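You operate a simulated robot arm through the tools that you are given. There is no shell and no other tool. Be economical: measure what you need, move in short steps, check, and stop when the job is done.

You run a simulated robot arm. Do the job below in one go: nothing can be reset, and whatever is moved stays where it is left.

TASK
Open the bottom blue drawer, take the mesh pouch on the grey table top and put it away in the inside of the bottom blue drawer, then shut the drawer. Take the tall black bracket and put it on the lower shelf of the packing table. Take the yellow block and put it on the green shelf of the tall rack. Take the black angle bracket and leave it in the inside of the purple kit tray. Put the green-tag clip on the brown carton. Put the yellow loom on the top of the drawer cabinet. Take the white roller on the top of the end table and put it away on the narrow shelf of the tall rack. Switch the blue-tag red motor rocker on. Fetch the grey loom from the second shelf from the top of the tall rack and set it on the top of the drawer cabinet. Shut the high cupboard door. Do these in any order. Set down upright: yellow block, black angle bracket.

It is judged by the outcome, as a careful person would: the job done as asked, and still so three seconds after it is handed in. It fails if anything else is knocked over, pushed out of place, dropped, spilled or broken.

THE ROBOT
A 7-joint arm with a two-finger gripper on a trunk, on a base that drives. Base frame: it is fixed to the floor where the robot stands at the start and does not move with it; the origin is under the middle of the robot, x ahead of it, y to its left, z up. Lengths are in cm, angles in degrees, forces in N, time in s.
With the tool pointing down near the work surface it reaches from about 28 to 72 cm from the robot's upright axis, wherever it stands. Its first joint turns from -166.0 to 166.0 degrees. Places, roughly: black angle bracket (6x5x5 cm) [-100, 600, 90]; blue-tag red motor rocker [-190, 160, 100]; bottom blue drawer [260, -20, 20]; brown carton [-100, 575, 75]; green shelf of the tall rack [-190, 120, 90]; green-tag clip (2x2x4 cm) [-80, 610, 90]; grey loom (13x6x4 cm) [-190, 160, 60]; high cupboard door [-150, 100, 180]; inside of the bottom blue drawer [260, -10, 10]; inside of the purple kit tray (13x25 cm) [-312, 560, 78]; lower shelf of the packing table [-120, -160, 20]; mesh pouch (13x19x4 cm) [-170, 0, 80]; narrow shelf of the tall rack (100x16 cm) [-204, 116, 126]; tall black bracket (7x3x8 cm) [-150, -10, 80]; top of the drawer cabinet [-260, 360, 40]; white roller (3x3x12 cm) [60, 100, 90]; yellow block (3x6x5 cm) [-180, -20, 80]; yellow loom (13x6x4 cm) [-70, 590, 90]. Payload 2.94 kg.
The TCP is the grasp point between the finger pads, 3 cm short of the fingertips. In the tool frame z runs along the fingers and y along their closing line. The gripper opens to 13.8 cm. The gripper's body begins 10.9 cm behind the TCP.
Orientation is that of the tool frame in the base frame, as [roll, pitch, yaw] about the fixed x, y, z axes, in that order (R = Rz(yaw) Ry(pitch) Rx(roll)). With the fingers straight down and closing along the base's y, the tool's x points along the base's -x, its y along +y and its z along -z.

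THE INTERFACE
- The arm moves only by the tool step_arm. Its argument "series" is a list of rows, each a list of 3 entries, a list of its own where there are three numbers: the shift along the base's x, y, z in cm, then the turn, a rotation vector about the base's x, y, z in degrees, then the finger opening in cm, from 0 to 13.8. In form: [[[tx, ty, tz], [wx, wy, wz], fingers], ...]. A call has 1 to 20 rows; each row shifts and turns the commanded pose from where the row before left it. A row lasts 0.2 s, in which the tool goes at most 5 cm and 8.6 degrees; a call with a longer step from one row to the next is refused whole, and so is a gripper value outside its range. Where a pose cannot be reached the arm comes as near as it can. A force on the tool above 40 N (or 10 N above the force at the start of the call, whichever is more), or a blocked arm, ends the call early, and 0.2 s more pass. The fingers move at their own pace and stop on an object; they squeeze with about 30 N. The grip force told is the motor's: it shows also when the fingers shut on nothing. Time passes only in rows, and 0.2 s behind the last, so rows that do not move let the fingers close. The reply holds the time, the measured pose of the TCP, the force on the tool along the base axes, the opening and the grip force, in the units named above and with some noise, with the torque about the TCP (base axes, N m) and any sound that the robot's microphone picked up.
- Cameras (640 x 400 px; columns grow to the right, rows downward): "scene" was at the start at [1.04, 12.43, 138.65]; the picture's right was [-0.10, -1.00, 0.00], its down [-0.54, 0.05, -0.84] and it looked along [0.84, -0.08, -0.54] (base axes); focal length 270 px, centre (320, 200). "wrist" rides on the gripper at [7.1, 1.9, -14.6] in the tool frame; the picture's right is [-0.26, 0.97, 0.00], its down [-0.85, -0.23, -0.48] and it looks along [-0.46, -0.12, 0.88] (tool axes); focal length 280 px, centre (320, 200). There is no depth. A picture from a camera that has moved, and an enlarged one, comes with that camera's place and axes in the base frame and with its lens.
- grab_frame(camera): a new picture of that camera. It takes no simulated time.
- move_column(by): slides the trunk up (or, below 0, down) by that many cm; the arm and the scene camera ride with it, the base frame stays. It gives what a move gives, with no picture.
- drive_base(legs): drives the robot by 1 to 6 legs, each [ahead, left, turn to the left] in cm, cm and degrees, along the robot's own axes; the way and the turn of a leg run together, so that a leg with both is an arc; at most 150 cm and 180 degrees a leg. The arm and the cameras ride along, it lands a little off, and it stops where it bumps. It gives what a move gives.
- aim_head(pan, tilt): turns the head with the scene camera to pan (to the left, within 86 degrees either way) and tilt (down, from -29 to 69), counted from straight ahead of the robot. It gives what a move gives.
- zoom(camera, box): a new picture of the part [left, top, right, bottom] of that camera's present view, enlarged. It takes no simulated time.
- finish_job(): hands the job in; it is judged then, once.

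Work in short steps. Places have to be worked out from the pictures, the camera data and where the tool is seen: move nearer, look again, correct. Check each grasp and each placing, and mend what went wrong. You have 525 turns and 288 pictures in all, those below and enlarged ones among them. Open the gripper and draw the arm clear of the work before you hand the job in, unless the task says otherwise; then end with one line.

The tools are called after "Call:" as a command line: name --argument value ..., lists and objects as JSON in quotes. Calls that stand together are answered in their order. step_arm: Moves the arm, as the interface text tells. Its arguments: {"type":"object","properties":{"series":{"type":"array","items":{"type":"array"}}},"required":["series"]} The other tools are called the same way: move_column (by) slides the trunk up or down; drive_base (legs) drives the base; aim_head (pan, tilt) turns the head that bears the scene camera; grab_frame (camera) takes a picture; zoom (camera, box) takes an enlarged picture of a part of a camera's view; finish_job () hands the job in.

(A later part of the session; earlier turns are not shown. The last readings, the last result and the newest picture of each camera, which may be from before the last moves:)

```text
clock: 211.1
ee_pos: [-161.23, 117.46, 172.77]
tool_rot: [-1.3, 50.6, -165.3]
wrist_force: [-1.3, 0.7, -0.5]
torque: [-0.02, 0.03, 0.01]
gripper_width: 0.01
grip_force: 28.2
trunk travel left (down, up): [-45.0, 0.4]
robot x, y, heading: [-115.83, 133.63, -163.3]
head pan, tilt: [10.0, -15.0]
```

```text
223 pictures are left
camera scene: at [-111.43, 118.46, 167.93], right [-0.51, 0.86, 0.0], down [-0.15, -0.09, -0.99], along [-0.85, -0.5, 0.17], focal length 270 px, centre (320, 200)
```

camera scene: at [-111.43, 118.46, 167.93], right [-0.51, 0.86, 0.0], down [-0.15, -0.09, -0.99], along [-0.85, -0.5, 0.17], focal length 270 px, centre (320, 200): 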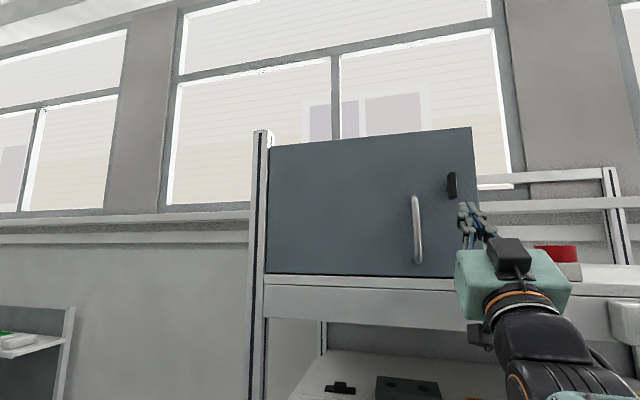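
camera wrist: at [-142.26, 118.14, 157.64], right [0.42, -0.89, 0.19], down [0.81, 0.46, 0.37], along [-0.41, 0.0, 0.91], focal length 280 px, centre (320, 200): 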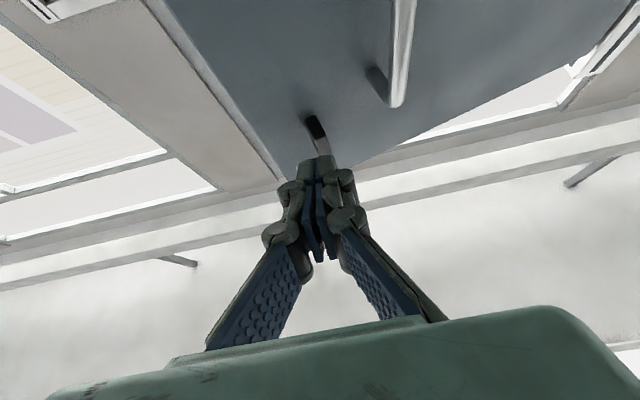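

Nearly closed. Two more small pushes.

Call:
drive_base --legs '[[5, -1, 0]]'

Call:
grab_frame --camera "scene"

Call:
drive_base --legs '[[3, 0, 0]]'

Call:
grab_frame --camera "scene"

```text
clock: 212.0
ee_pos: [-165.96, 116.91, 173.07]
tool_rot: [-1.5, 50.2, -165.3]
wrist_force: [-0.2, -0.4, 0.1]
torque: [-0.02, 0.02, 0.01]
gripper_width: 0.0
grip_force: 27.7
trunk travel left (down, up): [-45.0, 0.4]
robot x, y, heading: [-120.67, 133.04, -163.0]
head pan, tilt: [10.0, -15.0]
```

```text
222 pictures are left
camera scene: at [-116.5, 118.23, 168.08], right [-0.48, 0.88, 0.0], down [-0.16, -0.09, -0.98], along [-0.86, -0.48, 0.19], focal length 270 px, centre (320, 200)
```

scene: 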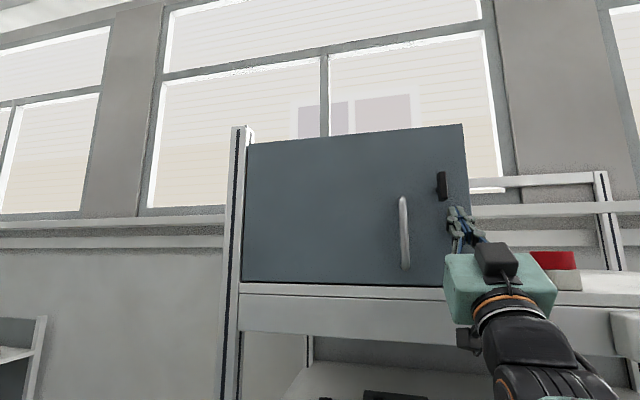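

```text
clock: 212.8
ee_pos: [-166.67, 116.57, 173.6]
tool_rot: [-1.6, 49.1, -165.5]
wrist_force: [13.5, 5.4, -6.9]
torque: [0.02, -0.07, -0.01]
gripper_width: 0.58
grip_force: 28.6
trunk travel left (down, up): [-45.0, 0.4]
robot x, y, heading: [-122.77, 132.68, -163.2]
head pan, tilt: [10.0, -15.0]
stopped in leg 1: the force on the tool passed its limit at 80 N (the readings are from after the stop); the commanded pose is now the measured one
```

```text
221 pictures are left
camera scene: at [-117.94, 118.31, 168.44], right [-0.43, 0.9, 0.0], down [-0.21, -0.1, -0.97], along [-0.88, -0.42, 0.23], focal length 270 px, centre (320, 200)
```

scene: 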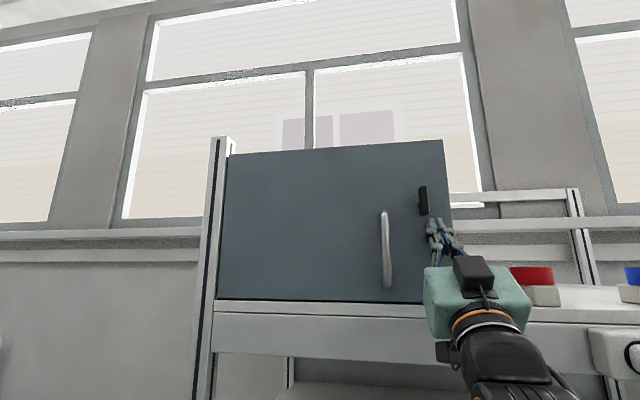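

Firm resistance: the door is against its frame. I back straight off and check it stays shut.

Call:
drive_base --legs '[[-40, 0, 0]]'

Call:
aim_head --pan 5 --tilt -10

Call:
grab_frame --camera "scene"

```text
clock: 215.3
ee_pos: [-128.69, 128.12, 173.52]
tool_rot: [-1.6, 49.3, -165.7]
wrist_force: [-0.1, 0.1, 0.3]
torque: [0.0, -0.01, -0.02]
gripper_width: 0.0
grip_force: 28.3
trunk travel left (down, up): [-45.0, 0.4]
robot x, y, heading: [-84.25, 144.34, -163.6]
head pan, tilt: [10.0, -15.0]
```

```text
clock: 216.0
ee_pos: [-128.68, 128.16, 173.39]
tool_rot: [-1.6, 49.3, -165.5]
wrist_force: [0.2, 0.8, 0.6]
torque: [-0.01, -0.02, -0.02]
gripper_width: 0.01
grip_force: 28.6
trunk travel left (down, up): [-45.0, 0.4]
robot x, y, heading: [-84.15, 144.15, -163.5]
head pan, tilt: [5.0, -10.0]
```

```text
220 pictures are left
camera scene: at [-80.27, 130.07, 167.96], right [-0.37, 0.93, 0.0], down [-0.16, -0.06, -0.98], along [-0.92, -0.36, 0.17], focal length 270 px, centre (320, 200)
```

scene: 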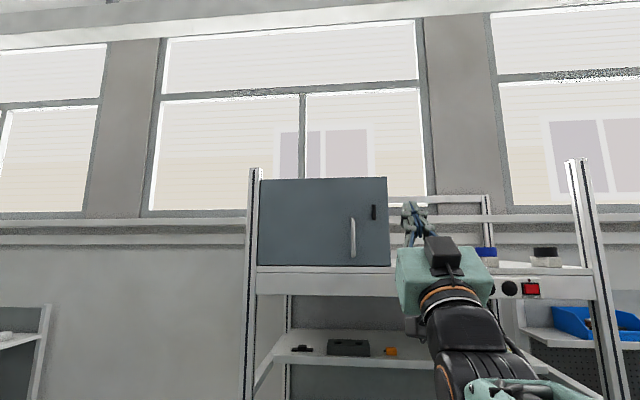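

Call:
zoom --camera "scene" --box '[240, 160, 416, 290]'

```text
3.08 times, centred on (328, 225) of scene
camera zoom: at [-80.27, 130.07, 167.96], right [-0.37, 0.93, 0.0], down [-0.16, -0.06, -0.98], along [-0.92, -0.36, 0.17], focal length 831 px, centre (295, 123)
```

zoom: 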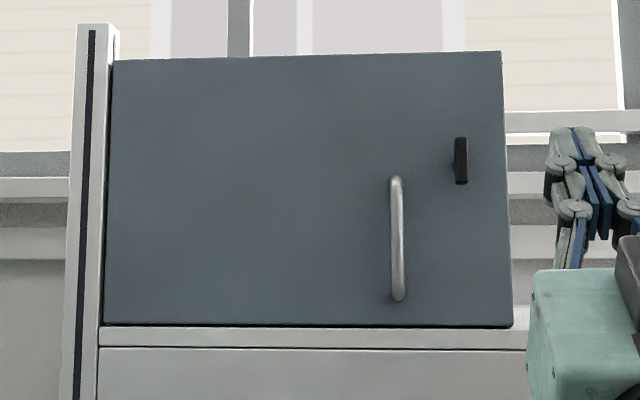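

The door looks shut flush. Next the rocker: I lower the trunk, level the tool and look at the black box on the green shelf.

Call:
move_column --by -30

Call:
step_arm --series '[[[0, 0, -3], [2.3, -7.7, 0], 0], [[0, 0, -3], [2.3, -7.7, 0], 0], [[0, 0, -4], [2.3, -7.7, 0], 0], [[0, 0, -4], [2.3, -7.7, 0], 0], [[0, 0, -4], [2.3, -7.7, 0], 0], [[0, 0, -5], [0, 0, 0], 0], [[0, 0, -5], [0, 0, 0], 0], [[0, 0, -5], [0, 0, 0], 0], [[0, 0, -5], [0, 0, 0], 0], [[0, 0, -5], [0, 0, 0], 0]]'

Call:
aim_head --pan -25 --tilt 15

Call:
grab_frame --camera "scene"

Call:
grab_frame --camera "wrist"

```text
clock: 219.0
ee_pos: [-128.62, 128.12, 143.48]
tool_rot: [-1.6, 49.4, -165.6]
wrist_force: [0.8, 0.6, -0.7]
torque: [0.0, 0.03, -0.05]
gripper_width: 0.02
grip_force: 28.5
trunk travel left (down, up): [-15.0, 30.4]
robot x, y, heading: [-84.33, 143.85, -163.3]
head pan, tilt: [5.0, -10.0]
```

```text
clock: 221.3
ee_pos: [-131.4, 125.15, 114.82]
tool_rot: [-15.2, 78.1, -178.3]
wrist_force: [-0.2, -0.2, 0.0]
torque: [-0.01, 0.01, -0.02]
gripper_width: 0.0
grip_force: 28.4
out of reach, approached as far as the arm can: row 8, 9, 10
trunk travel left (down, up): [-15.0, 30.4]
robot x, y, heading: [-84.37, 143.85, -163.7]
head pan, tilt: [5.0, -10.0]
stopped in row 10: the arm was blocked; the commanded pose is now the measured one
```

```text
clock: 222.3
ee_pos: [-131.39, 125.22, 114.88]
tool_rot: [-15.8, 77.8, -179.1]
wrist_force: [0.7, 1.3, 0.4]
torque: [0.01, -0.02, 0.0]
gripper_width: 0.01
grip_force: 28.9
trunk travel left (down, up): [-15.0, 30.4]
robot x, y, heading: [-84.2, 143.81, -163.6]
head pan, tilt: [-25.0, 15.0]
```

```text
218 pictures are left
camera scene: at [-80.66, 128.86, 134.94], right [-0.46, 0.89, 0.0], down [0.14, 0.07, -0.99], along [-0.87, -0.46, -0.16], focal length 270 px, centre (320, 200)
```

scene: 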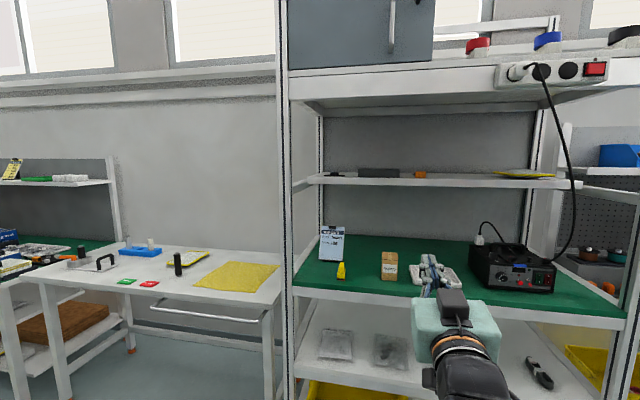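

```text
217 pictures are left
camera wrist: at [-118.64, 127.52, 104.93], right [0.33, -0.92, 0.2], down [0.56, 0.36, 0.75], along [-0.76, -0.13, 0.63], focal length 280 px, centre (320, 200)
```

wrist: 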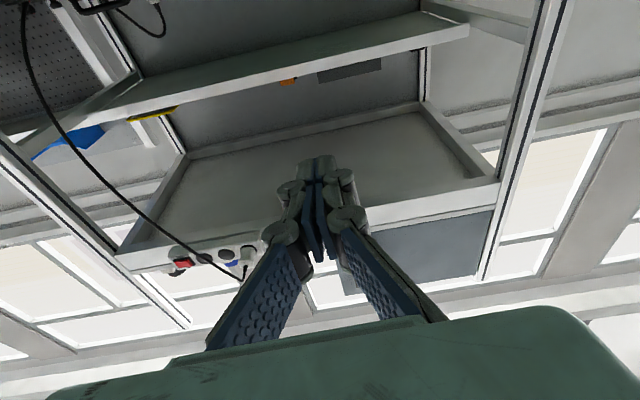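

The head seems hindered by the folded arm. I back off 20 cm and stretch the arm forward and lower.

Call:
drive_base --legs '[[-20, 0, 0]]'

Call:
step_arm --series '[[[-3, -0.9, 0], [2.3, -7.7, 0], 0], [[-3, -0.9, -1], [1, -4, 0], 0], [[-3, -0.9, -2], [0, 0, 0], 0], [[-3, -0.9, -3], [0, 0, 0], 0], [[-3, -0.9, -3], [0, 0, 0], 0], [[-2, -0.6, -3], [0, 0, 0], 0]]'

Call:
aim_head --pan -20 --tilt 15

Call:
grab_frame --camera "scene"

```text
clock: 223.9
ee_pos: [-111.97, 130.92, 115.11]
tool_rot: [-15.6, 77.6, -178.8]
wrist_force: [-0.4, -0.3, 0.1]
torque: [-0.04, 0.01, 0.01]
gripper_width: 0.0
grip_force: 28.3
trunk travel left (down, up): [-15.0, 30.4]
robot x, y, heading: [-64.79, 149.61, -163.2]
head pan, tilt: [-25.0, 15.0]
```

```text
clock: 224.8
ee_pos: [-115.4, 128.84, 124.38]
tool_rot: [-20.8, 76.0, 176.2]
wrist_force: [-0.6, -0.7, -0.7]
torque: [-0.01, 0.06, 0.02]
gripper_width: 0.04
grip_force: 28.0
trunk travel left (down, up): [-15.0, 30.4]
robot x, y, heading: [-65.24, 149.71, -163.5]
head pan, tilt: [-25.0, 15.0]
stopped in row 4: the arm was blocked; the commanded pose is now the measured one
```

```text
clock: 225.4
ee_pos: [-115.51, 128.92, 124.4]
tool_rot: [-21.2, 75.9, 175.8]
wrist_force: [0.2, -0.3, 0.8]
torque: [0.02, -0.03, -0.01]
gripper_width: 0.0
grip_force: 27.9
trunk travel left (down, up): [-15.0, 30.4]
robot x, y, heading: [-64.76, 149.8, -163.4]
head pan, tilt: [-20.0, 15.0]
```

```text
216 pictures are left
camera scene: at [-61.7, 136.18, 136.87], right [-0.31, 0.95, 0.0], down [-0.05, -0.02, -1.0], along [-0.95, -0.31, 0.05], focal length 270 px, centre (320, 200)
```

scene: 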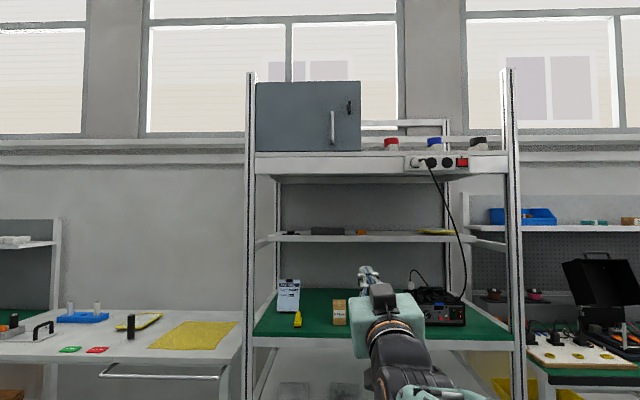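

The head and the arm's elbow are hindering each other. I turn the head left out of the way, then stretch the arm forward slowly.

Call:
aim_head --pan 50 --tilt 30

Call:
step_arm --series '[[[-2.4, -0.7, 0], [0, 0, 0], 0], [[-2.4, -0.7, 0], [0, 0, 0], 0], [[-2.4, -0.7, 0], [0, 0, 0], 0], [[-2.4, -0.7, 0], [0, 0, 0], 0]]'

Call:
grab_frame --camera "scene"

```text
clock: 226.8
ee_pos: [-115.63, 128.97, 124.14]
tool_rot: [-21.4, 76.3, 175.3]
wrist_force: [-0.2, -0.6, 0.4]
torque: [-0.01, -0.02, 0.0]
gripper_width: 0.0
grip_force: 28.0
trunk travel left (down, up): [-15.0, 30.4]
robot x, y, heading: [-64.96, 149.4, -163.3]
head pan, tilt: [50.0, 30.0]
```

```text
clock: 227.8
ee_pos: [-125.69, 126.09, 123.35]
tool_rot: [-22.4, 76.9, 174.5]
wrist_force: [-0.3, 0.6, -0.9]
torque: [-0.01, 0.01, -0.02]
gripper_width: 0.0
grip_force: 28.0
trunk travel left (down, up): [-15.0, 30.4]
robot x, y, heading: [-65.07, 149.89, -163.4]
head pan, tilt: [50.0, 30.0]
```

```text
215 pictures are left
camera scene: at [-56.87, 130.59, 131.63], right [-0.92, 0.4, 0.0], down [0.2, 0.46, -0.87], along [-0.34, -0.8, -0.5], focal length 270 px, centre (320, 200)
```

scene: 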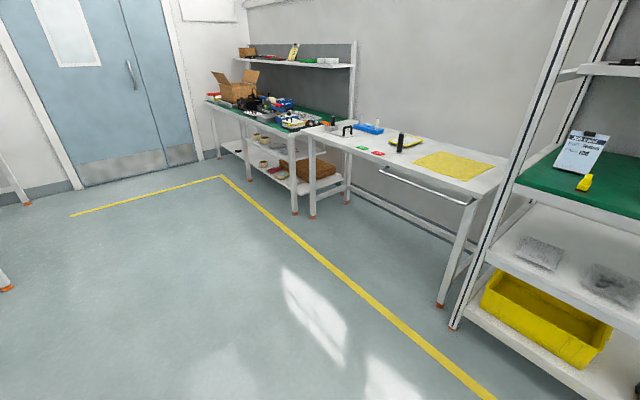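

The arm stretches freely now. I level the tool and lower to z≈103, then try the head view again.

Call:
step_arm --series '[[[0, 0, -3], [1.7, -5.8, 0], 0], [[0, 0, -4], [1.7, -5.8, 0], 0], [[0, 0, -4], [0, 0, 0], 0], [[0, 0, -4], [0, 0, 0], 0], [[0, 0, -4], [0, 0, 0], 0]]'

Call:
aim_head --pan 0 --tilt 15

Call:
grab_frame --camera "scene"

Call:
grab_frame --camera "wrist"

```text
clock: 229.0
ee_pos: [-125.5, 125.99, 104.52]
tool_rot: [-88.2, 85.3, 108.9]
wrist_force: [-0.5, -0.8, 1.0]
torque: [-0.01, -0.01, 0.0]
gripper_width: 0.0
grip_force: 28.5
trunk travel left (down, up): [-15.0, 30.4]
robot x, y, heading: [-64.81, 149.93, -163.5]
head pan, tilt: [50.0, 30.0]
```

```text
clock: 230.2
ee_pos: [-125.38, 125.92, 104.57]
tool_rot: [-88.5, 85.3, 108.8]
wrist_force: [-0.4, -0.4, 0.1]
torque: [0.01, 0.03, 0.0]
gripper_width: 0.0
grip_force: 28.3
trunk travel left (down, up): [-15.0, 30.4]
robot x, y, heading: [-64.84, 149.5, -163.3]
head pan, tilt: [0.0, 15.0]
```

```text
214 pictures are left
camera scene: at [-62.21, 136.21, 134.01], right [-0.29, 0.96, 0.0], down [0.25, 0.07, -0.97], along [-0.92, -0.28, -0.26], focal length 270 px, centre (320, 200)
```

scene: 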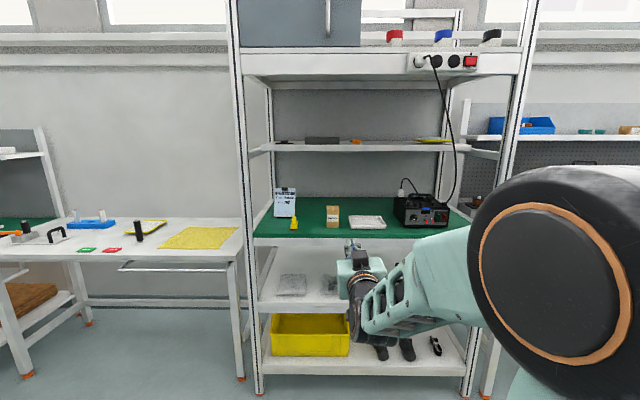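

```text
213 pictures are left
camera wrist: at [-111.15, 128.97, 97.32], right [0.29, -0.94, 0.18], down [0.41, 0.29, 0.86], along [-0.86, -0.18, 0.47], focal length 280 px, centre (320, 200)
```

wrist: 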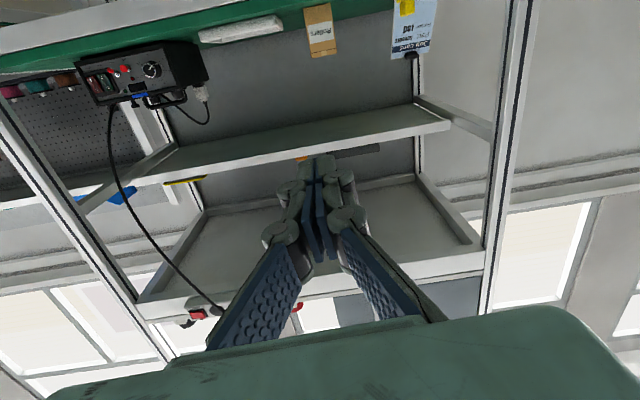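

Good view of the black box. I enlarge it in both cameras.

Call:
zoom --camera "scene" --box '[384, 180, 464, 235]'

Call:
zoom --camera "wrist" --box '[60, 30, 220, 130]'

```text
7.27 times, centred on (424, 208) of scene
camera zoom: at [-62.21, 136.21, 134.01], right [-0.29, 0.96, 0.0], down [0.25, 0.07, -0.97], along [-0.92, -0.28, -0.26], focal length 1964 px, centre (-436, 146)
```

zoom: 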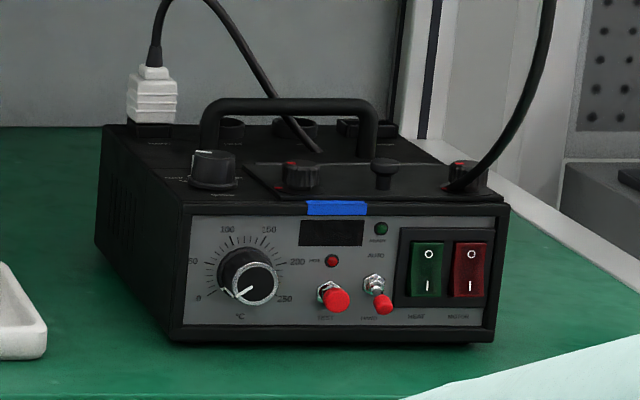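

```text
4.00 times, centred on (140, 80) of wrist
camera zoom: at [-111.15, 128.97, 97.32], right [0.29, -0.94, 0.18], down [0.41, 0.29, 0.86], along [-0.86, -0.18, 0.47], focal length 1122 px, centre (1040, 680)
```

zoom: 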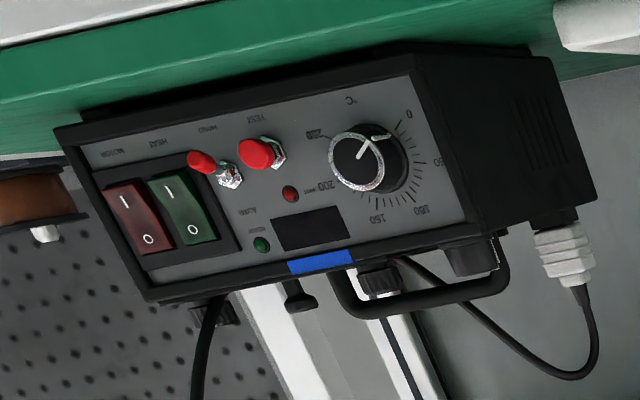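

The red MOTOR rocker's "I" half is at about [-186.75,156.3,94.4] on the box front. I pitch the tool 30° down (so only the tip's top corner presses), and drive right so it lines up.

Call:
step_arm --series '[[[0, 0, -1], [2.13, -7.2, 0], 0], [[0, 0, 0], [2.13, -7.2, 0], 0], [[0, 0, 0], [2.13, -7.2, 0], 0], [[0, 0, 0], [2.13, -7.2, 0], 0]]'

Call:
drive_base --legs '[[0, -46.5, 0], [30, 0, 0]]'

Call:
grab_frame --camera "wrist"

Call:
grab_frame --camera "scene"

```text
clock: 231.2
ee_pos: [-125.68, 126.86, 103.5]
tool_rot: [-169.0, 64.4, 27.7]
wrist_force: [0.2, 0.2, 0.6]
torque: [0.06, 0.01, -0.01]
gripper_width: 0.0
grip_force: 28.9
out of reach, approached as far as the arm can: row 4
trunk travel left (down, up): [-15.0, 30.4]
robot x, y, heading: [-64.75, 149.68, -163.1]
head pan, tilt: [0.0, 15.0]
```

```text
clock: 237.5
ee_pos: [-168.62, 162.6, 103.54]
tool_rot: [-169.1, 64.3, 27.5]
wrist_force: [-0.2, -0.3, 0.0]
torque: [0.04, 0.01, 0.0]
gripper_width: 0.0
grip_force: 28.0
trunk travel left (down, up): [-15.0, 30.4]
robot x, y, heading: [-107.74, 185.13, -163.6]
head pan, tilt: [0.0, 15.0]
```

```text
210 pictures are left
camera wrist: at [-152.61, 165.6, 103.18], right [0.19, -0.97, 0.16], down [0.02, 0.16, 0.99], along [-0.98, -0.18, 0.05], focal length 280 px, centre (320, 200)
```

wrist: 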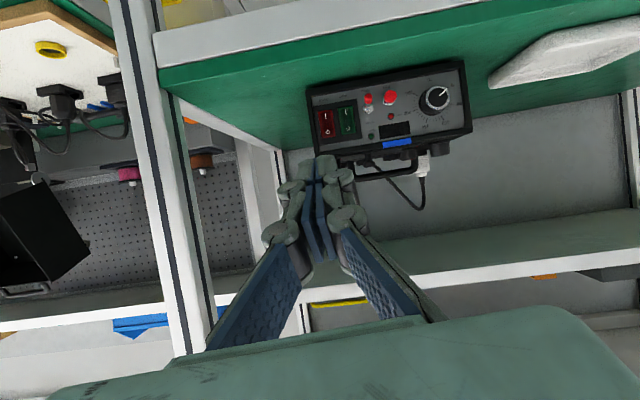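

```text
209 pictures are left
camera scene: at [-105.08, 171.8, 134.01], right [-0.28, 0.96, 0.0], down [0.25, 0.07, -0.97], along [-0.93, -0.27, -0.26], focal length 270 px, centre (320, 200)
```

scene: 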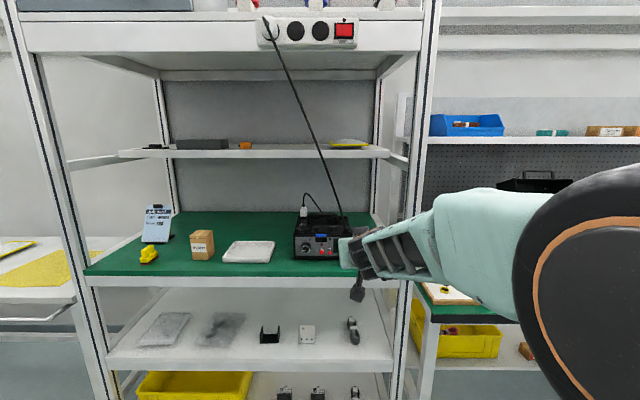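

I check the rocker's exact place from here, and the yellow block which looks a bit odd.

Call:
zoom --camera "wrist" --box '[290, 60, 418, 140]'

Call:
zoom --camera "scene" --box '[128, 200, 224, 260]'

```text
5.00 times, centred on (354, 100) of wrist
camera zoom: at [-152.61, 165.6, 103.18], right [0.19, -0.97, 0.16], down [0.02, 0.16, 0.99], along [-0.98, -0.18, 0.05], focal length 1402 px, centre (150, 700)
```

zoom: 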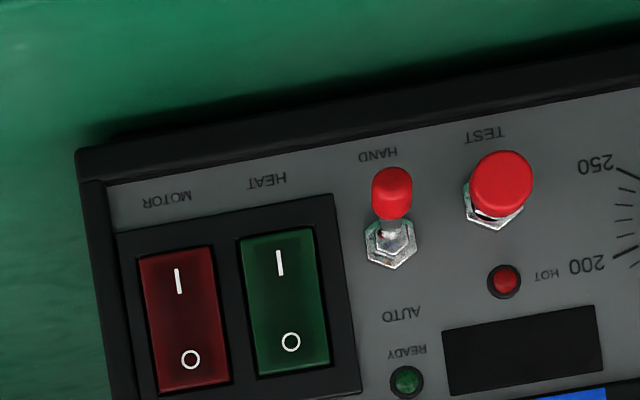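

```text
6.67 times, centred on (176, 230) of scene
camera zoom: at [-105.08, 171.8, 134.01], right [-0.28, 0.96, 0.0], down [0.25, 0.07, -0.97], along [-0.93, -0.27, -0.26], focal length 1800 px, centre (1280, 0)
```

zoom: 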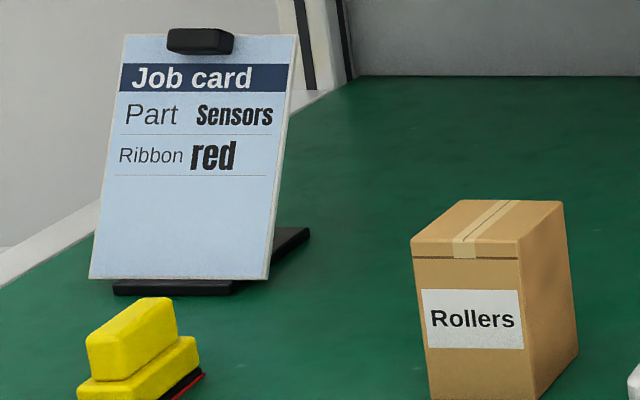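

The block is upright. Rocker "I" half refined to about [-186.6,156.7,94.5]. I drive 9 cm forward and lower the tip to just in front.

Call:
drive_base --legs '[[9, 0, 0]]'

Call:
step_arm --series '[[[0, 0, -3], [0, 0, 0], 0], [[0, 0, -3], [0, 0, 0], 0], [[0, 0, -2], [0, 0, 0], 0], [[0, 0, -1], [0, 0, 0], 0]]'

Call:
grab_frame --camera "wrist"

```text
clock: 238.6
ee_pos: [-177.38, 160.02, 103.49]
tool_rot: [-169.0, 64.2, 27.5]
wrist_force: [-0.1, -0.7, 0.4]
torque: [-0.02, -0.01, 0.05]
gripper_width: 0.0
grip_force: 27.7
trunk travel left (down, up): [-15.0, 30.4]
robot x, y, heading: [-116.31, 182.66, -163.6]
head pan, tilt: [0.0, 15.0]
```

```text
clock: 239.6
ee_pos: [-177.28, 160.15, 94.55]
tool_rot: [-169.0, 64.3, 27.4]
wrist_force: [-0.1, -0.1, 0.0]
torque: [0.0, 0.01, 0.03]
gripper_width: 0.0
grip_force: 28.4
trunk travel left (down, up): [-15.0, 30.4]
robot x, y, heading: [-116.53, 182.66, -163.3]
head pan, tilt: [0.0, 15.0]
```

```text
206 pictures are left
camera wrist: at [-161.23, 163.17, 94.23], right [0.19, -0.97, 0.16], down [0.02, 0.16, 0.99], along [-0.98, -0.18, 0.05], focal length 280 px, centre (320, 200)
```

wrist: 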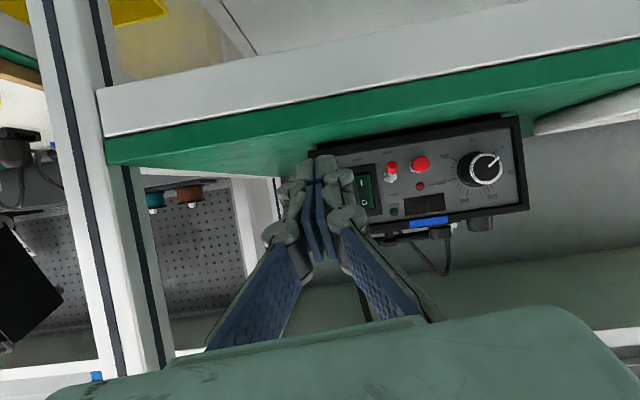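

The tip lines up with the red rocker. I advance slowly to press it.

Call:
step_arm --series '[[[-1, -0.7, 0], [0, 0, 0], 0], [[-1.2, -0.5, 0], [0, 0, 0], 0], [[-1.2, -0.5, 0], [0, 0, 0], 0], [[-1.2, -0.4, 0], [0, 0, 0], 0], [[-0.6, -0.2, 0], [0, 0, 0], 0], [[-0.5, -0.15, 0], [0, 0, 0], 0], [[-0.4, -0.1, 0], [0, 0, 0], 0]]'

Call:
grab_frame --camera "wrist"

```text
clock: 241.2
ee_pos: [-183.34, 157.59, 94.38]
tool_rot: [-168.9, 64.3, 27.5]
wrist_force: [-0.2, 0.4, 0.0]
torque: [-0.01, 0.0, -0.02]
gripper_width: 0.0
grip_force: 28.7
trunk travel left (down, up): [-15.0, 30.4]
robot x, y, heading: [-116.51, 183.0, -163.3]
head pan, tilt: [0.0, 15.0]
```

```text
205 pictures are left
camera wrist: at [-167.37, 160.53, 94.14], right [0.19, -0.97, 0.16], down [0.02, 0.16, 0.99], along [-0.98, -0.18, 0.05], focal length 280 px, centre (320, 200)
```

wrist: 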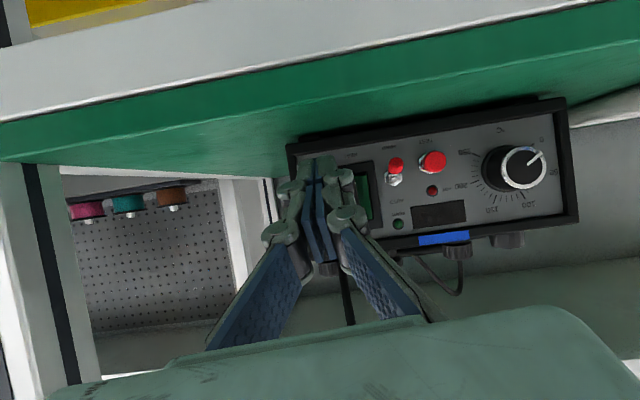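

Call:
zoom --camera "wrist" --box '[270, 120, 430, 220]'

```text
4.00 times, centred on (350, 170) of wrist
camera zoom: at [-167.37, 160.53, 94.14], right [0.19, -0.97, 0.16], down [0.02, 0.16, 0.99], along [-0.98, -0.18, 0.05], focal length 1122 px, centre (200, 320)
```

zoom: 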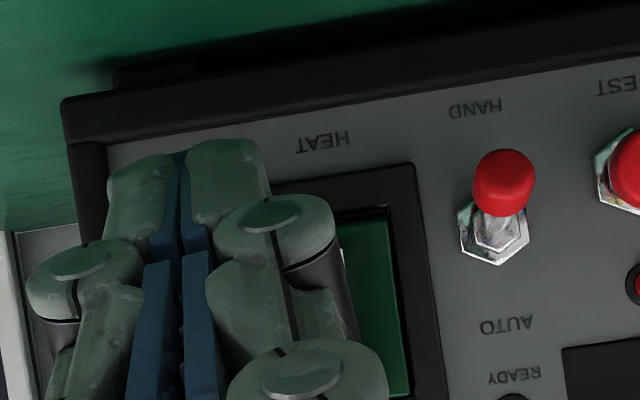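

The leading corner aims at the lower part of the "I" half. I press on in small steps.

Call:
step_arm --series '[[[-0.4, -0.12, 0], [0, 0, 0], 0], [[-0.4, -0.12, 0], [0, 0, 0], 0], [[-0.4, -0.12, 0], [0, 0, 0], 0], [[-0.4, -0.12, 0], [0, 0, 0], 0]]'

Call:
zoom --camera "wrist" --box '[270, 120, 430, 220]'

```text
clock: 242.2
ee_pos: [-185.01, 156.94, 94.48]
tool_rot: [-168.9, 64.3, 27.6]
wrist_force: [0.9, 0.0, 0.6]
torque: [-0.01, 0.01, 0.0]
gripper_width: 0.0
grip_force: 28.5
trunk travel left (down, up): [-15.0, 30.4]
robot x, y, heading: [-115.9, 182.55, -163.8]
head pan, tilt: [0.0, 15.0]
heard: click
```

```text
4.00 times, centred on (350, 170) of wrist
camera zoom: at [-168.94, 159.99, 94.15], right [0.19, -0.97, 0.16], down [0.02, 0.16, 0.99], along [-0.98, -0.18, 0.05], focal length 1122 px, centre (200, 320)
```

zoom: 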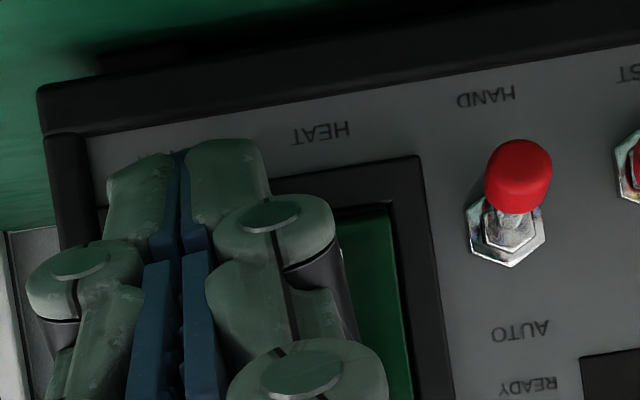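

A click was heard. I back out and look at the rocker.

Call:
step_arm --series '[[[1, 0.3, 0], [0, 0, 0], 0], [[2, 0.6, 0], [0, 0, 0], 0], [[3, 0.9, 0], [0, 0, 0], 0], [[0, 0, 4], [0, 0, 0], 0], [[0, 0, 4], [0, 0, 0], 0], [[0, 0, 4], [0, 0, 0], 0]]'

Call:
zoom --camera "wrist" --box '[290, 30, 450, 130]'

Call:
zoom --camera "scene" --box '[256, 190, 384, 270]'

```text
clock: 243.6
ee_pos: [-178.77, 159.17, 106.67]
tool_rot: [-166.2, 64.5, 30.6]
wrist_force: [-0.2, -0.4, -1.7]
torque: [-0.08, 0.1, -0.04]
gripper_width: 0.0
grip_force: 28.0
trunk travel left (down, up): [-15.0, 30.4]
robot x, y, heading: [-116.64, 182.96, -163.5]
head pan, tilt: [0.0, 15.0]
```

```text
4.00 times, centred on (370, 80) of wrist
camera zoom: at [-162.89, 162.33, 106.26], right [0.2, -0.97, 0.14], down [0.03, 0.15, 0.99], along [-0.98, -0.19, 0.06], focal length 1122 px, centre (120, 680)
```

zoom: 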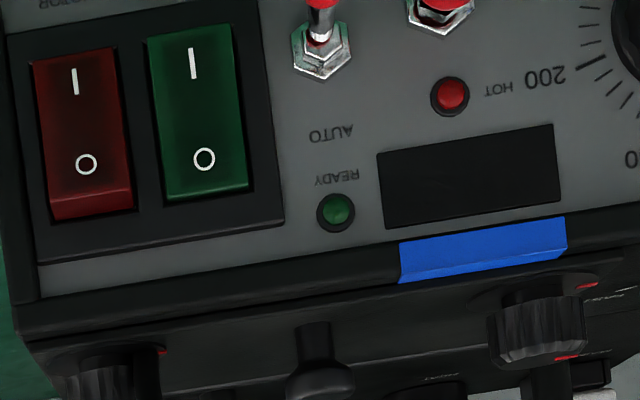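

```text
5.00 times, centred on (320, 230) of scene
camera zoom: at [-113.76, 169.29, 134.02], right [-0.28, 0.96, 0.0], down [0.25, 0.07, -0.97], along [-0.93, -0.27, -0.26], focal length 1350 px, centre (320, 50)
```

zoom: 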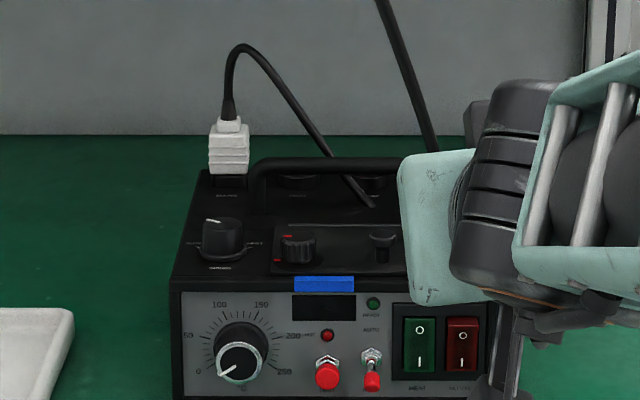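

The rocker has flipped to I. Next the grey loom: I back off and look at the shelf below the green one.

Call:
drive_base --legs '[[-22, 0, 0]]'

Call:
aim_head --pan 0 --tilt 30

Call:
grab_frame --camera "scene"

Call:
zoom --camera "scene" --box '[120, 200, 440, 400]'

```text
clock: 245.3
ee_pos: [-157.73, 165.43, 106.49]
tool_rot: [-169.1, 64.3, 27.6]
wrist_force: [0.4, -0.5, -0.1]
torque: [0.01, -0.02, -0.01]
gripper_width: 0.0
grip_force: 28.1
trunk travel left (down, up): [-15.0, 30.4]
robot x, y, heading: [-95.38, 188.99, -163.6]
head pan, tilt: [0.0, 15.0]
```

```text
clock: 246.0
ee_pos: [-157.69, 165.3, 106.61]
tool_rot: [-169.0, 64.3, 27.4]
wrist_force: [-1.6, 0.0, 0.9]
torque: [-0.03, -0.03, 0.0]
gripper_width: 0.02
grip_force: 28.5
trunk travel left (down, up): [-15.0, 30.4]
robot x, y, heading: [-95.39, 189.24, -163.8]
head pan, tilt: [0.0, 30.0]
```

```text
200 pictures are left
camera scene: at [-92.39, 175.54, 131.6], right [-0.28, 0.96, 0.0], down [0.48, 0.14, -0.87], along [-0.83, -0.24, -0.5], focal length 270 px, centre (320, 200)
```

scene: 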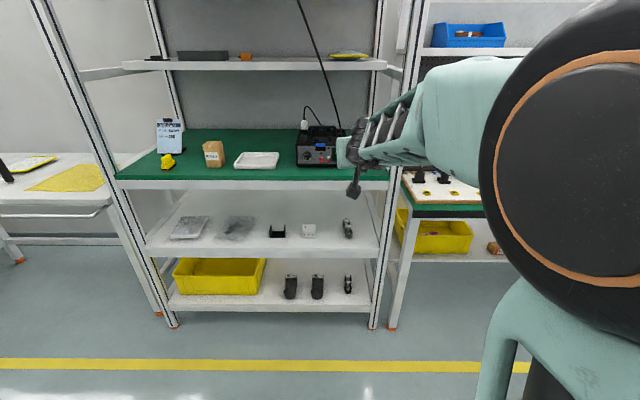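

```text
2.00 times, centred on (280, 300) of scene
camera zoom: at [-92.39, 175.54, 131.6], right [-0.28, 0.96, 0.0], down [0.48, 0.14, -0.87], along [-0.83, -0.24, -0.5], focal length 540 px, centre (400, 0)
```

zoom: 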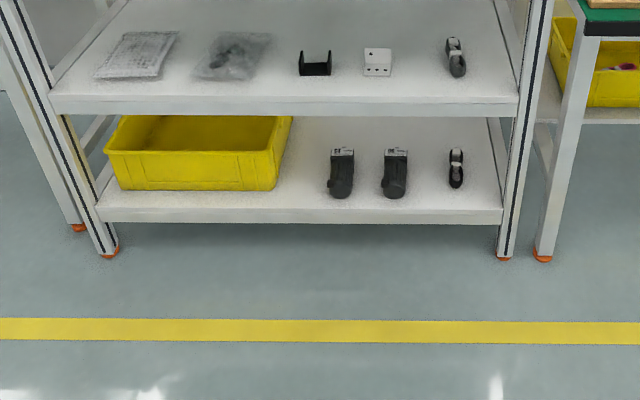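

Two looms show; the grey one is on the upper of these white shelves (z≈55–60), the black one below it stays. I lower trunk and arm in front of it, pitch to 45°, and look with the wrist camera.

Call:
move_column --by -15

Call:
step_arm --series '[[[0, 0, -4], [2.1, -7.2, 0], 4], [[0, 0, -4], [2.1, -7.2, 0], 8], [[0, 0, -4], [1.4, -4.8, 0], 9], [[0, 0, -4], [0, 0, 0], 9], [[0, 0, -3], [0, 0, 0], 9]]'

Call:
grab_frame --camera "wrist"

Call:
grab_frame --camera "scene"

```text
clock: 247.8
ee_pos: [-157.78, 165.35, 91.59]
tool_rot: [-169.0, 64.3, 27.4]
wrist_force: [0.1, 0.4, -0.8]
torque: [0.02, 0.0, 0.0]
gripper_width: 0.0
grip_force: 28.4
trunk travel left (down, up): [0.0, 45.4]
robot x, y, heading: [-95.2, 189.34, -163.4]
head pan, tilt: [0.0, 30.0]
```

```text
clock: 249.0
ee_pos: [-157.61, 165.41, 72.55]
tool_rot: [-174.3, 44.5, 22.9]
wrist_force: [0.1, 0.2, 1.1]
torque: [-0.04, 0.02, -0.01]
gripper_width: 9.01
grip_force: 0.2
trunk travel left (down, up): [0.0, 45.4]
robot x, y, heading: [-95.23, 188.97, -163.4]
head pan, tilt: [0.0, 30.0]
```

```text
198 pictures are left
camera wrist: at [-142.47, 168.14, 77.76], right [0.14, -0.98, 0.12], down [-0.31, 0.07, 0.95], along [-0.94, -0.17, -0.29], focal length 280 px, centre (320, 200)
```

wrist: 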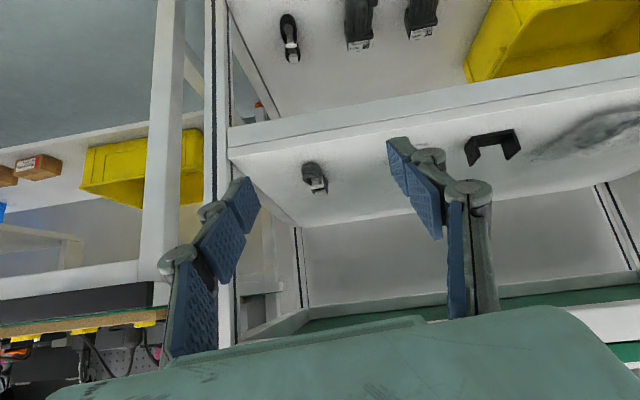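

```text
197 pictures are left
camera scene: at [-92.37, 175.54, 116.6], right [-0.28, 0.96, 0.0], down [0.48, 0.14, -0.87], along [-0.83, -0.24, -0.5], focal length 270 px, centre (320, 200)
```

scene: 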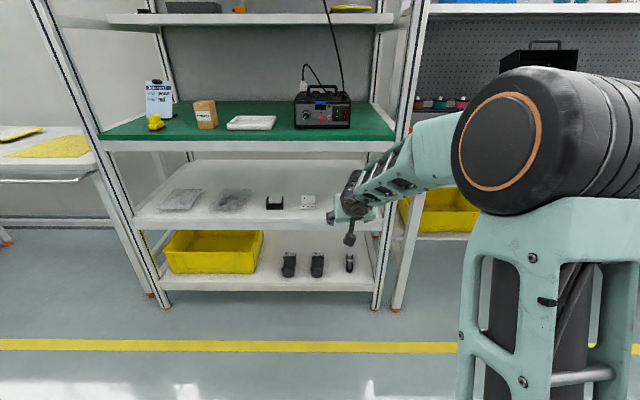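

Call:
zoom --camera "wrist" --box '[272, 130, 368, 210]'

```text
5.00 times, centred on (320, 170) of wrist
camera zoom: at [-142.47, 168.14, 77.76], right [0.14, -0.98, 0.12], down [-0.31, 0.07, 0.95], along [-0.94, -0.17, -0.29], focal length 1402 px, centre (320, 350)
```

zoom: 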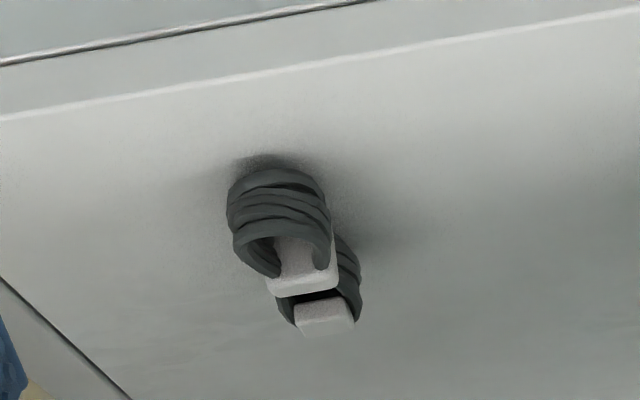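

The loom is a coil lying along my forward axis, mid about [-193.4,159.5], shelf z≈56. I lower to z≈66 and drive in 30 cm, 4.5 cm to the right.

Call:
step_arm --series '[[[0, 0, -3.3], [0, 0, 0], 9], [[0, 0, -3.3], [0, 0, 0], 9]]'

Call:
drive_base --legs '[[0, -4.5, 0], [27, 0, 0]]'

Call:
grab_frame --camera "wrist"

Call:
grab_frame --camera "scene"

```text
clock: 249.6
ee_pos: [-157.77, 165.38, 65.87]
tool_rot: [-174.3, 44.5, 23.1]
wrist_force: [0.5, 0.3, 0.1]
torque: [0.02, 0.01, 0.0]
gripper_width: 9.0
grip_force: 0.0
trunk travel left (down, up): [0.0, 45.4]
robot x, y, heading: [-95.22, 188.69, -163.6]
head pan, tilt: [0.0, 30.0]
```

```text
clock: 252.2
ee_pos: [-184.45, 161.81, 65.98]
tool_rot: [-174.3, 44.4, 23.4]
wrist_force: [-0.5, -0.1, -0.1]
torque: [0.01, 0.0, 0.0]
gripper_width: 9.03
grip_force: 0.2
trunk travel left (down, up): [0.0, 45.4]
robot x, y, heading: [-122.45, 185.75, -163.1]
head pan, tilt: [0.0, 30.0]
```

```text
195 pictures are left
camera wrist: at [-169.2, 164.62, 71.2], right [0.15, -0.98, 0.12], down [-0.31, 0.07, 0.95], along [-0.94, -0.18, -0.29], focal length 280 px, centre (320, 200)
```

wrist: 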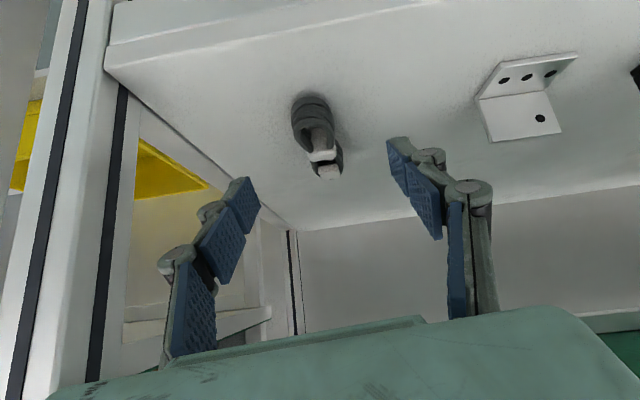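

```text
194 pictures are left
camera scene: at [-119.13, 172.28, 116.59], right [-0.29, 0.96, 0.0], down [0.48, 0.14, -0.87], along [-0.83, -0.25, -0.5], focal length 270 px, centre (320, 200)
```

scene: 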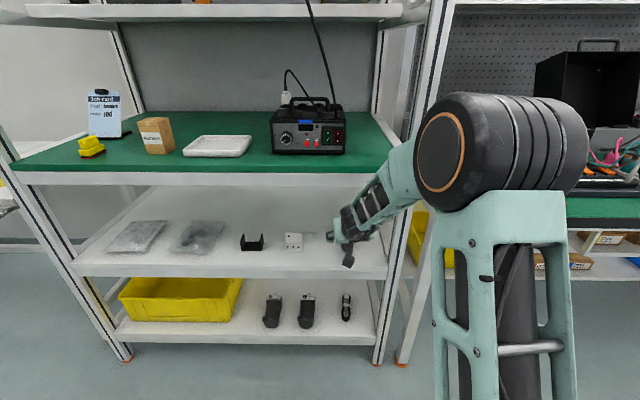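

Aligned. I move in along the tool axis to the loom's middle.

Call:
step_arm --series '[[[-1.8, -0.5, -1.6], [0, 0, 0], 8], [[-1.8, -0.5, -1.6], [0, 0, 0], 8], [[-1.8, -0.5, -1.6], [0, 0, 0], 8], [[-1.6, -0.5, -1.4], [0, 0, 0], 8]]'

Call:
grab_frame --camera "wrist"

```text
clock: 253.2
ee_pos: [-191.26, 159.86, 59.64]
tool_rot: [-174.3, 44.6, 23.4]
wrist_force: [-0.6, 0.9, -0.2]
torque: [-0.02, -0.01, 0.02]
gripper_width: 7.99
grip_force: 0.1
trunk travel left (down, up): [0.0, 45.4]
robot x, y, heading: [-122.21, 185.89, -163.2]
head pan, tilt: [0.0, 30.0]
```

```text
193 pictures are left
camera wrist: at [-176.13, 162.66, 64.93], right [0.15, -0.98, 0.12], down [-0.31, 0.06, 0.95], along [-0.94, -0.18, -0.29], focal length 280 px, centre (320, 200)
```

wrist: 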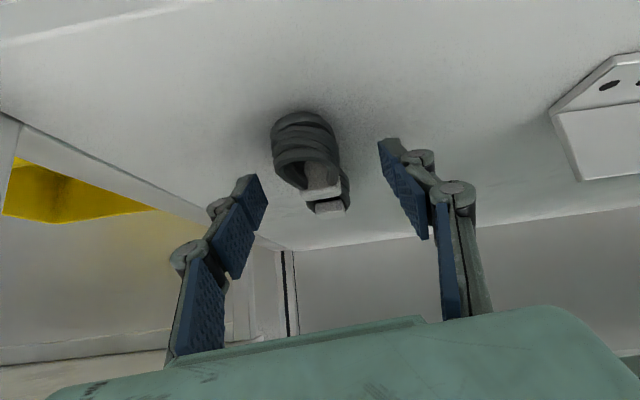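

Call:
step_arm --series '[[[-0.4, -0.1, -0.4], [0, 0, 0], 6], [[0, 0, 0], [0, 0, 0], 4], [[0, 0, 0], [0, 0, 0], 2], [[0, 0, 0], [0, 0, 0], 0], [[0, 0, 0], [0, 0, 0], 0]]'

Call:
step_arm --series '[[[0, 0, 0.7], [0, 0, 0], 0], [[0, 0, 1], [0, 0, 0], 0], [[0, 0, 1], [0, 0, 0], 0]]'

Call:
grab_frame --camera "wrist"

```text
clock: 254.4
ee_pos: [-191.6, 159.66, 59.35]
tool_rot: [-174.4, 44.4, 23.4]
wrist_force: [0.1, -0.4, -0.8]
torque: [-0.02, -0.03, 0.01]
gripper_width: 5.08
grip_force: 29.4
trunk travel left (down, up): [0.0, 45.4]
robot x, y, heading: [-121.93, 186.16, -163.1]
head pan, tilt: [0.0, 30.0]
```

```text
clock: 255.2
ee_pos: [-191.55, 159.57, 62.04]
tool_rot: [-174.4, 44.5, 23.3]
wrist_force: [-0.8, -0.1, -0.6]
torque: [-0.03, -0.04, 0.01]
gripper_width: 5.07
grip_force: 30.4
trunk travel left (down, up): [0.0, 45.4]
robot x, y, heading: [-122.27, 185.74, -163.3]
head pan, tilt: [0.0, 30.0]
```

```text
192 pictures are left
camera wrist: at [-176.49, 162.52, 67.3], right [0.15, -0.98, 0.12], down [-0.31, 0.07, 0.95], along [-0.94, -0.18, -0.29], focal length 280 px, centre (320, 200)
```

wrist: 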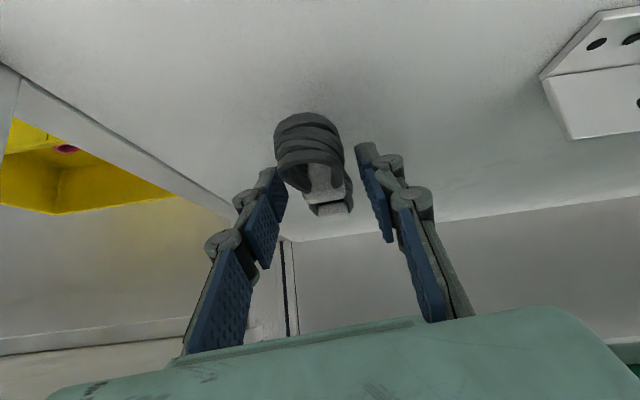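

The loom is lifted. I raise a bit more and back out, then check the grip and look towards the drawer cabinet.

Call:
step_arm --series '[[[0, 0, 1], [0, 0, 0], 0], [[0, 0, 1.5], [0, 0, 0], 0], [[0.5, 0.1, 1.5], [0, 0, 0], 0]]'

Call:
drive_base --legs '[[-45, 0, 0]]'

Call:
aim_head --pan -50 --tilt 20

Call:
grab_frame --camera "scene"

Call:
grab_frame --camera "wrist"

```text
clock: 256.0
ee_pos: [-191.29, 159.63, 65.83]
tool_rot: [-174.3, 44.4, 23.5]
wrist_force: [-0.6, 0.9, -0.8]
torque: [-0.01, -0.06, 0.01]
gripper_width: 5.04
grip_force: 29.8
trunk travel left (down, up): [0.0, 45.4]
robot x, y, heading: [-122.33, 185.75, -163.0]
head pan, tilt: [0.0, 30.0]
```

```text
clock: 258.6
ee_pos: [-148.84, 172.17, 65.93]
tool_rot: [-174.4, 44.5, 23.7]
wrist_force: [-0.1, -0.1, -1.2]
torque: [-0.02, -0.02, -0.02]
gripper_width: 5.06
grip_force: 30.3
trunk travel left (down, up): [0.0, 45.4]
robot x, y, heading: [-80.0, 198.5, -162.9]
head pan, tilt: [0.0, 30.0]
```

```text
clock: 259.8
ee_pos: [-148.79, 172.19, 66.01]
tool_rot: [-174.3, 44.5, 23.8]
wrist_force: [-0.7, 1.2, -1.3]
torque: [0.05, -0.03, 0.0]
gripper_width: 5.04
grip_force: 30.2
trunk travel left (down, up): [0.0, 45.4]
robot x, y, heading: [-79.93, 198.59, -162.8]
head pan, tilt: [-50.0, 20.0]
```

```text
191 pictures are left
camera scene: at [-76.01, 192.92, 118.2], right [0.54, 0.84, 0.0], down [0.29, -0.19, -0.94], along [-0.79, 0.51, -0.34], focal length 270 px, centre (320, 200)
```

scene: 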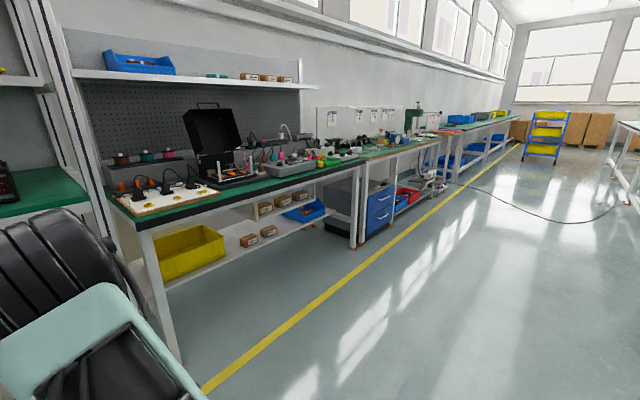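

```text
190 pictures are left
camera wrist: at [-133.7, 175.12, 71.23], right [0.16, -0.98, 0.12], down [-0.31, 0.06, 0.95], along [-0.94, -0.18, -0.29], focal length 280 px, centre (320, 200)
```

wrist: 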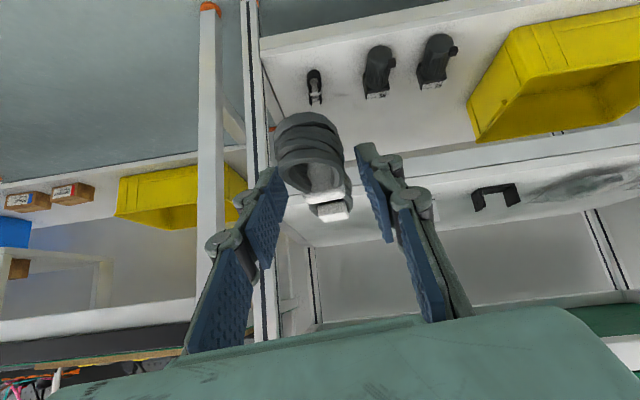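

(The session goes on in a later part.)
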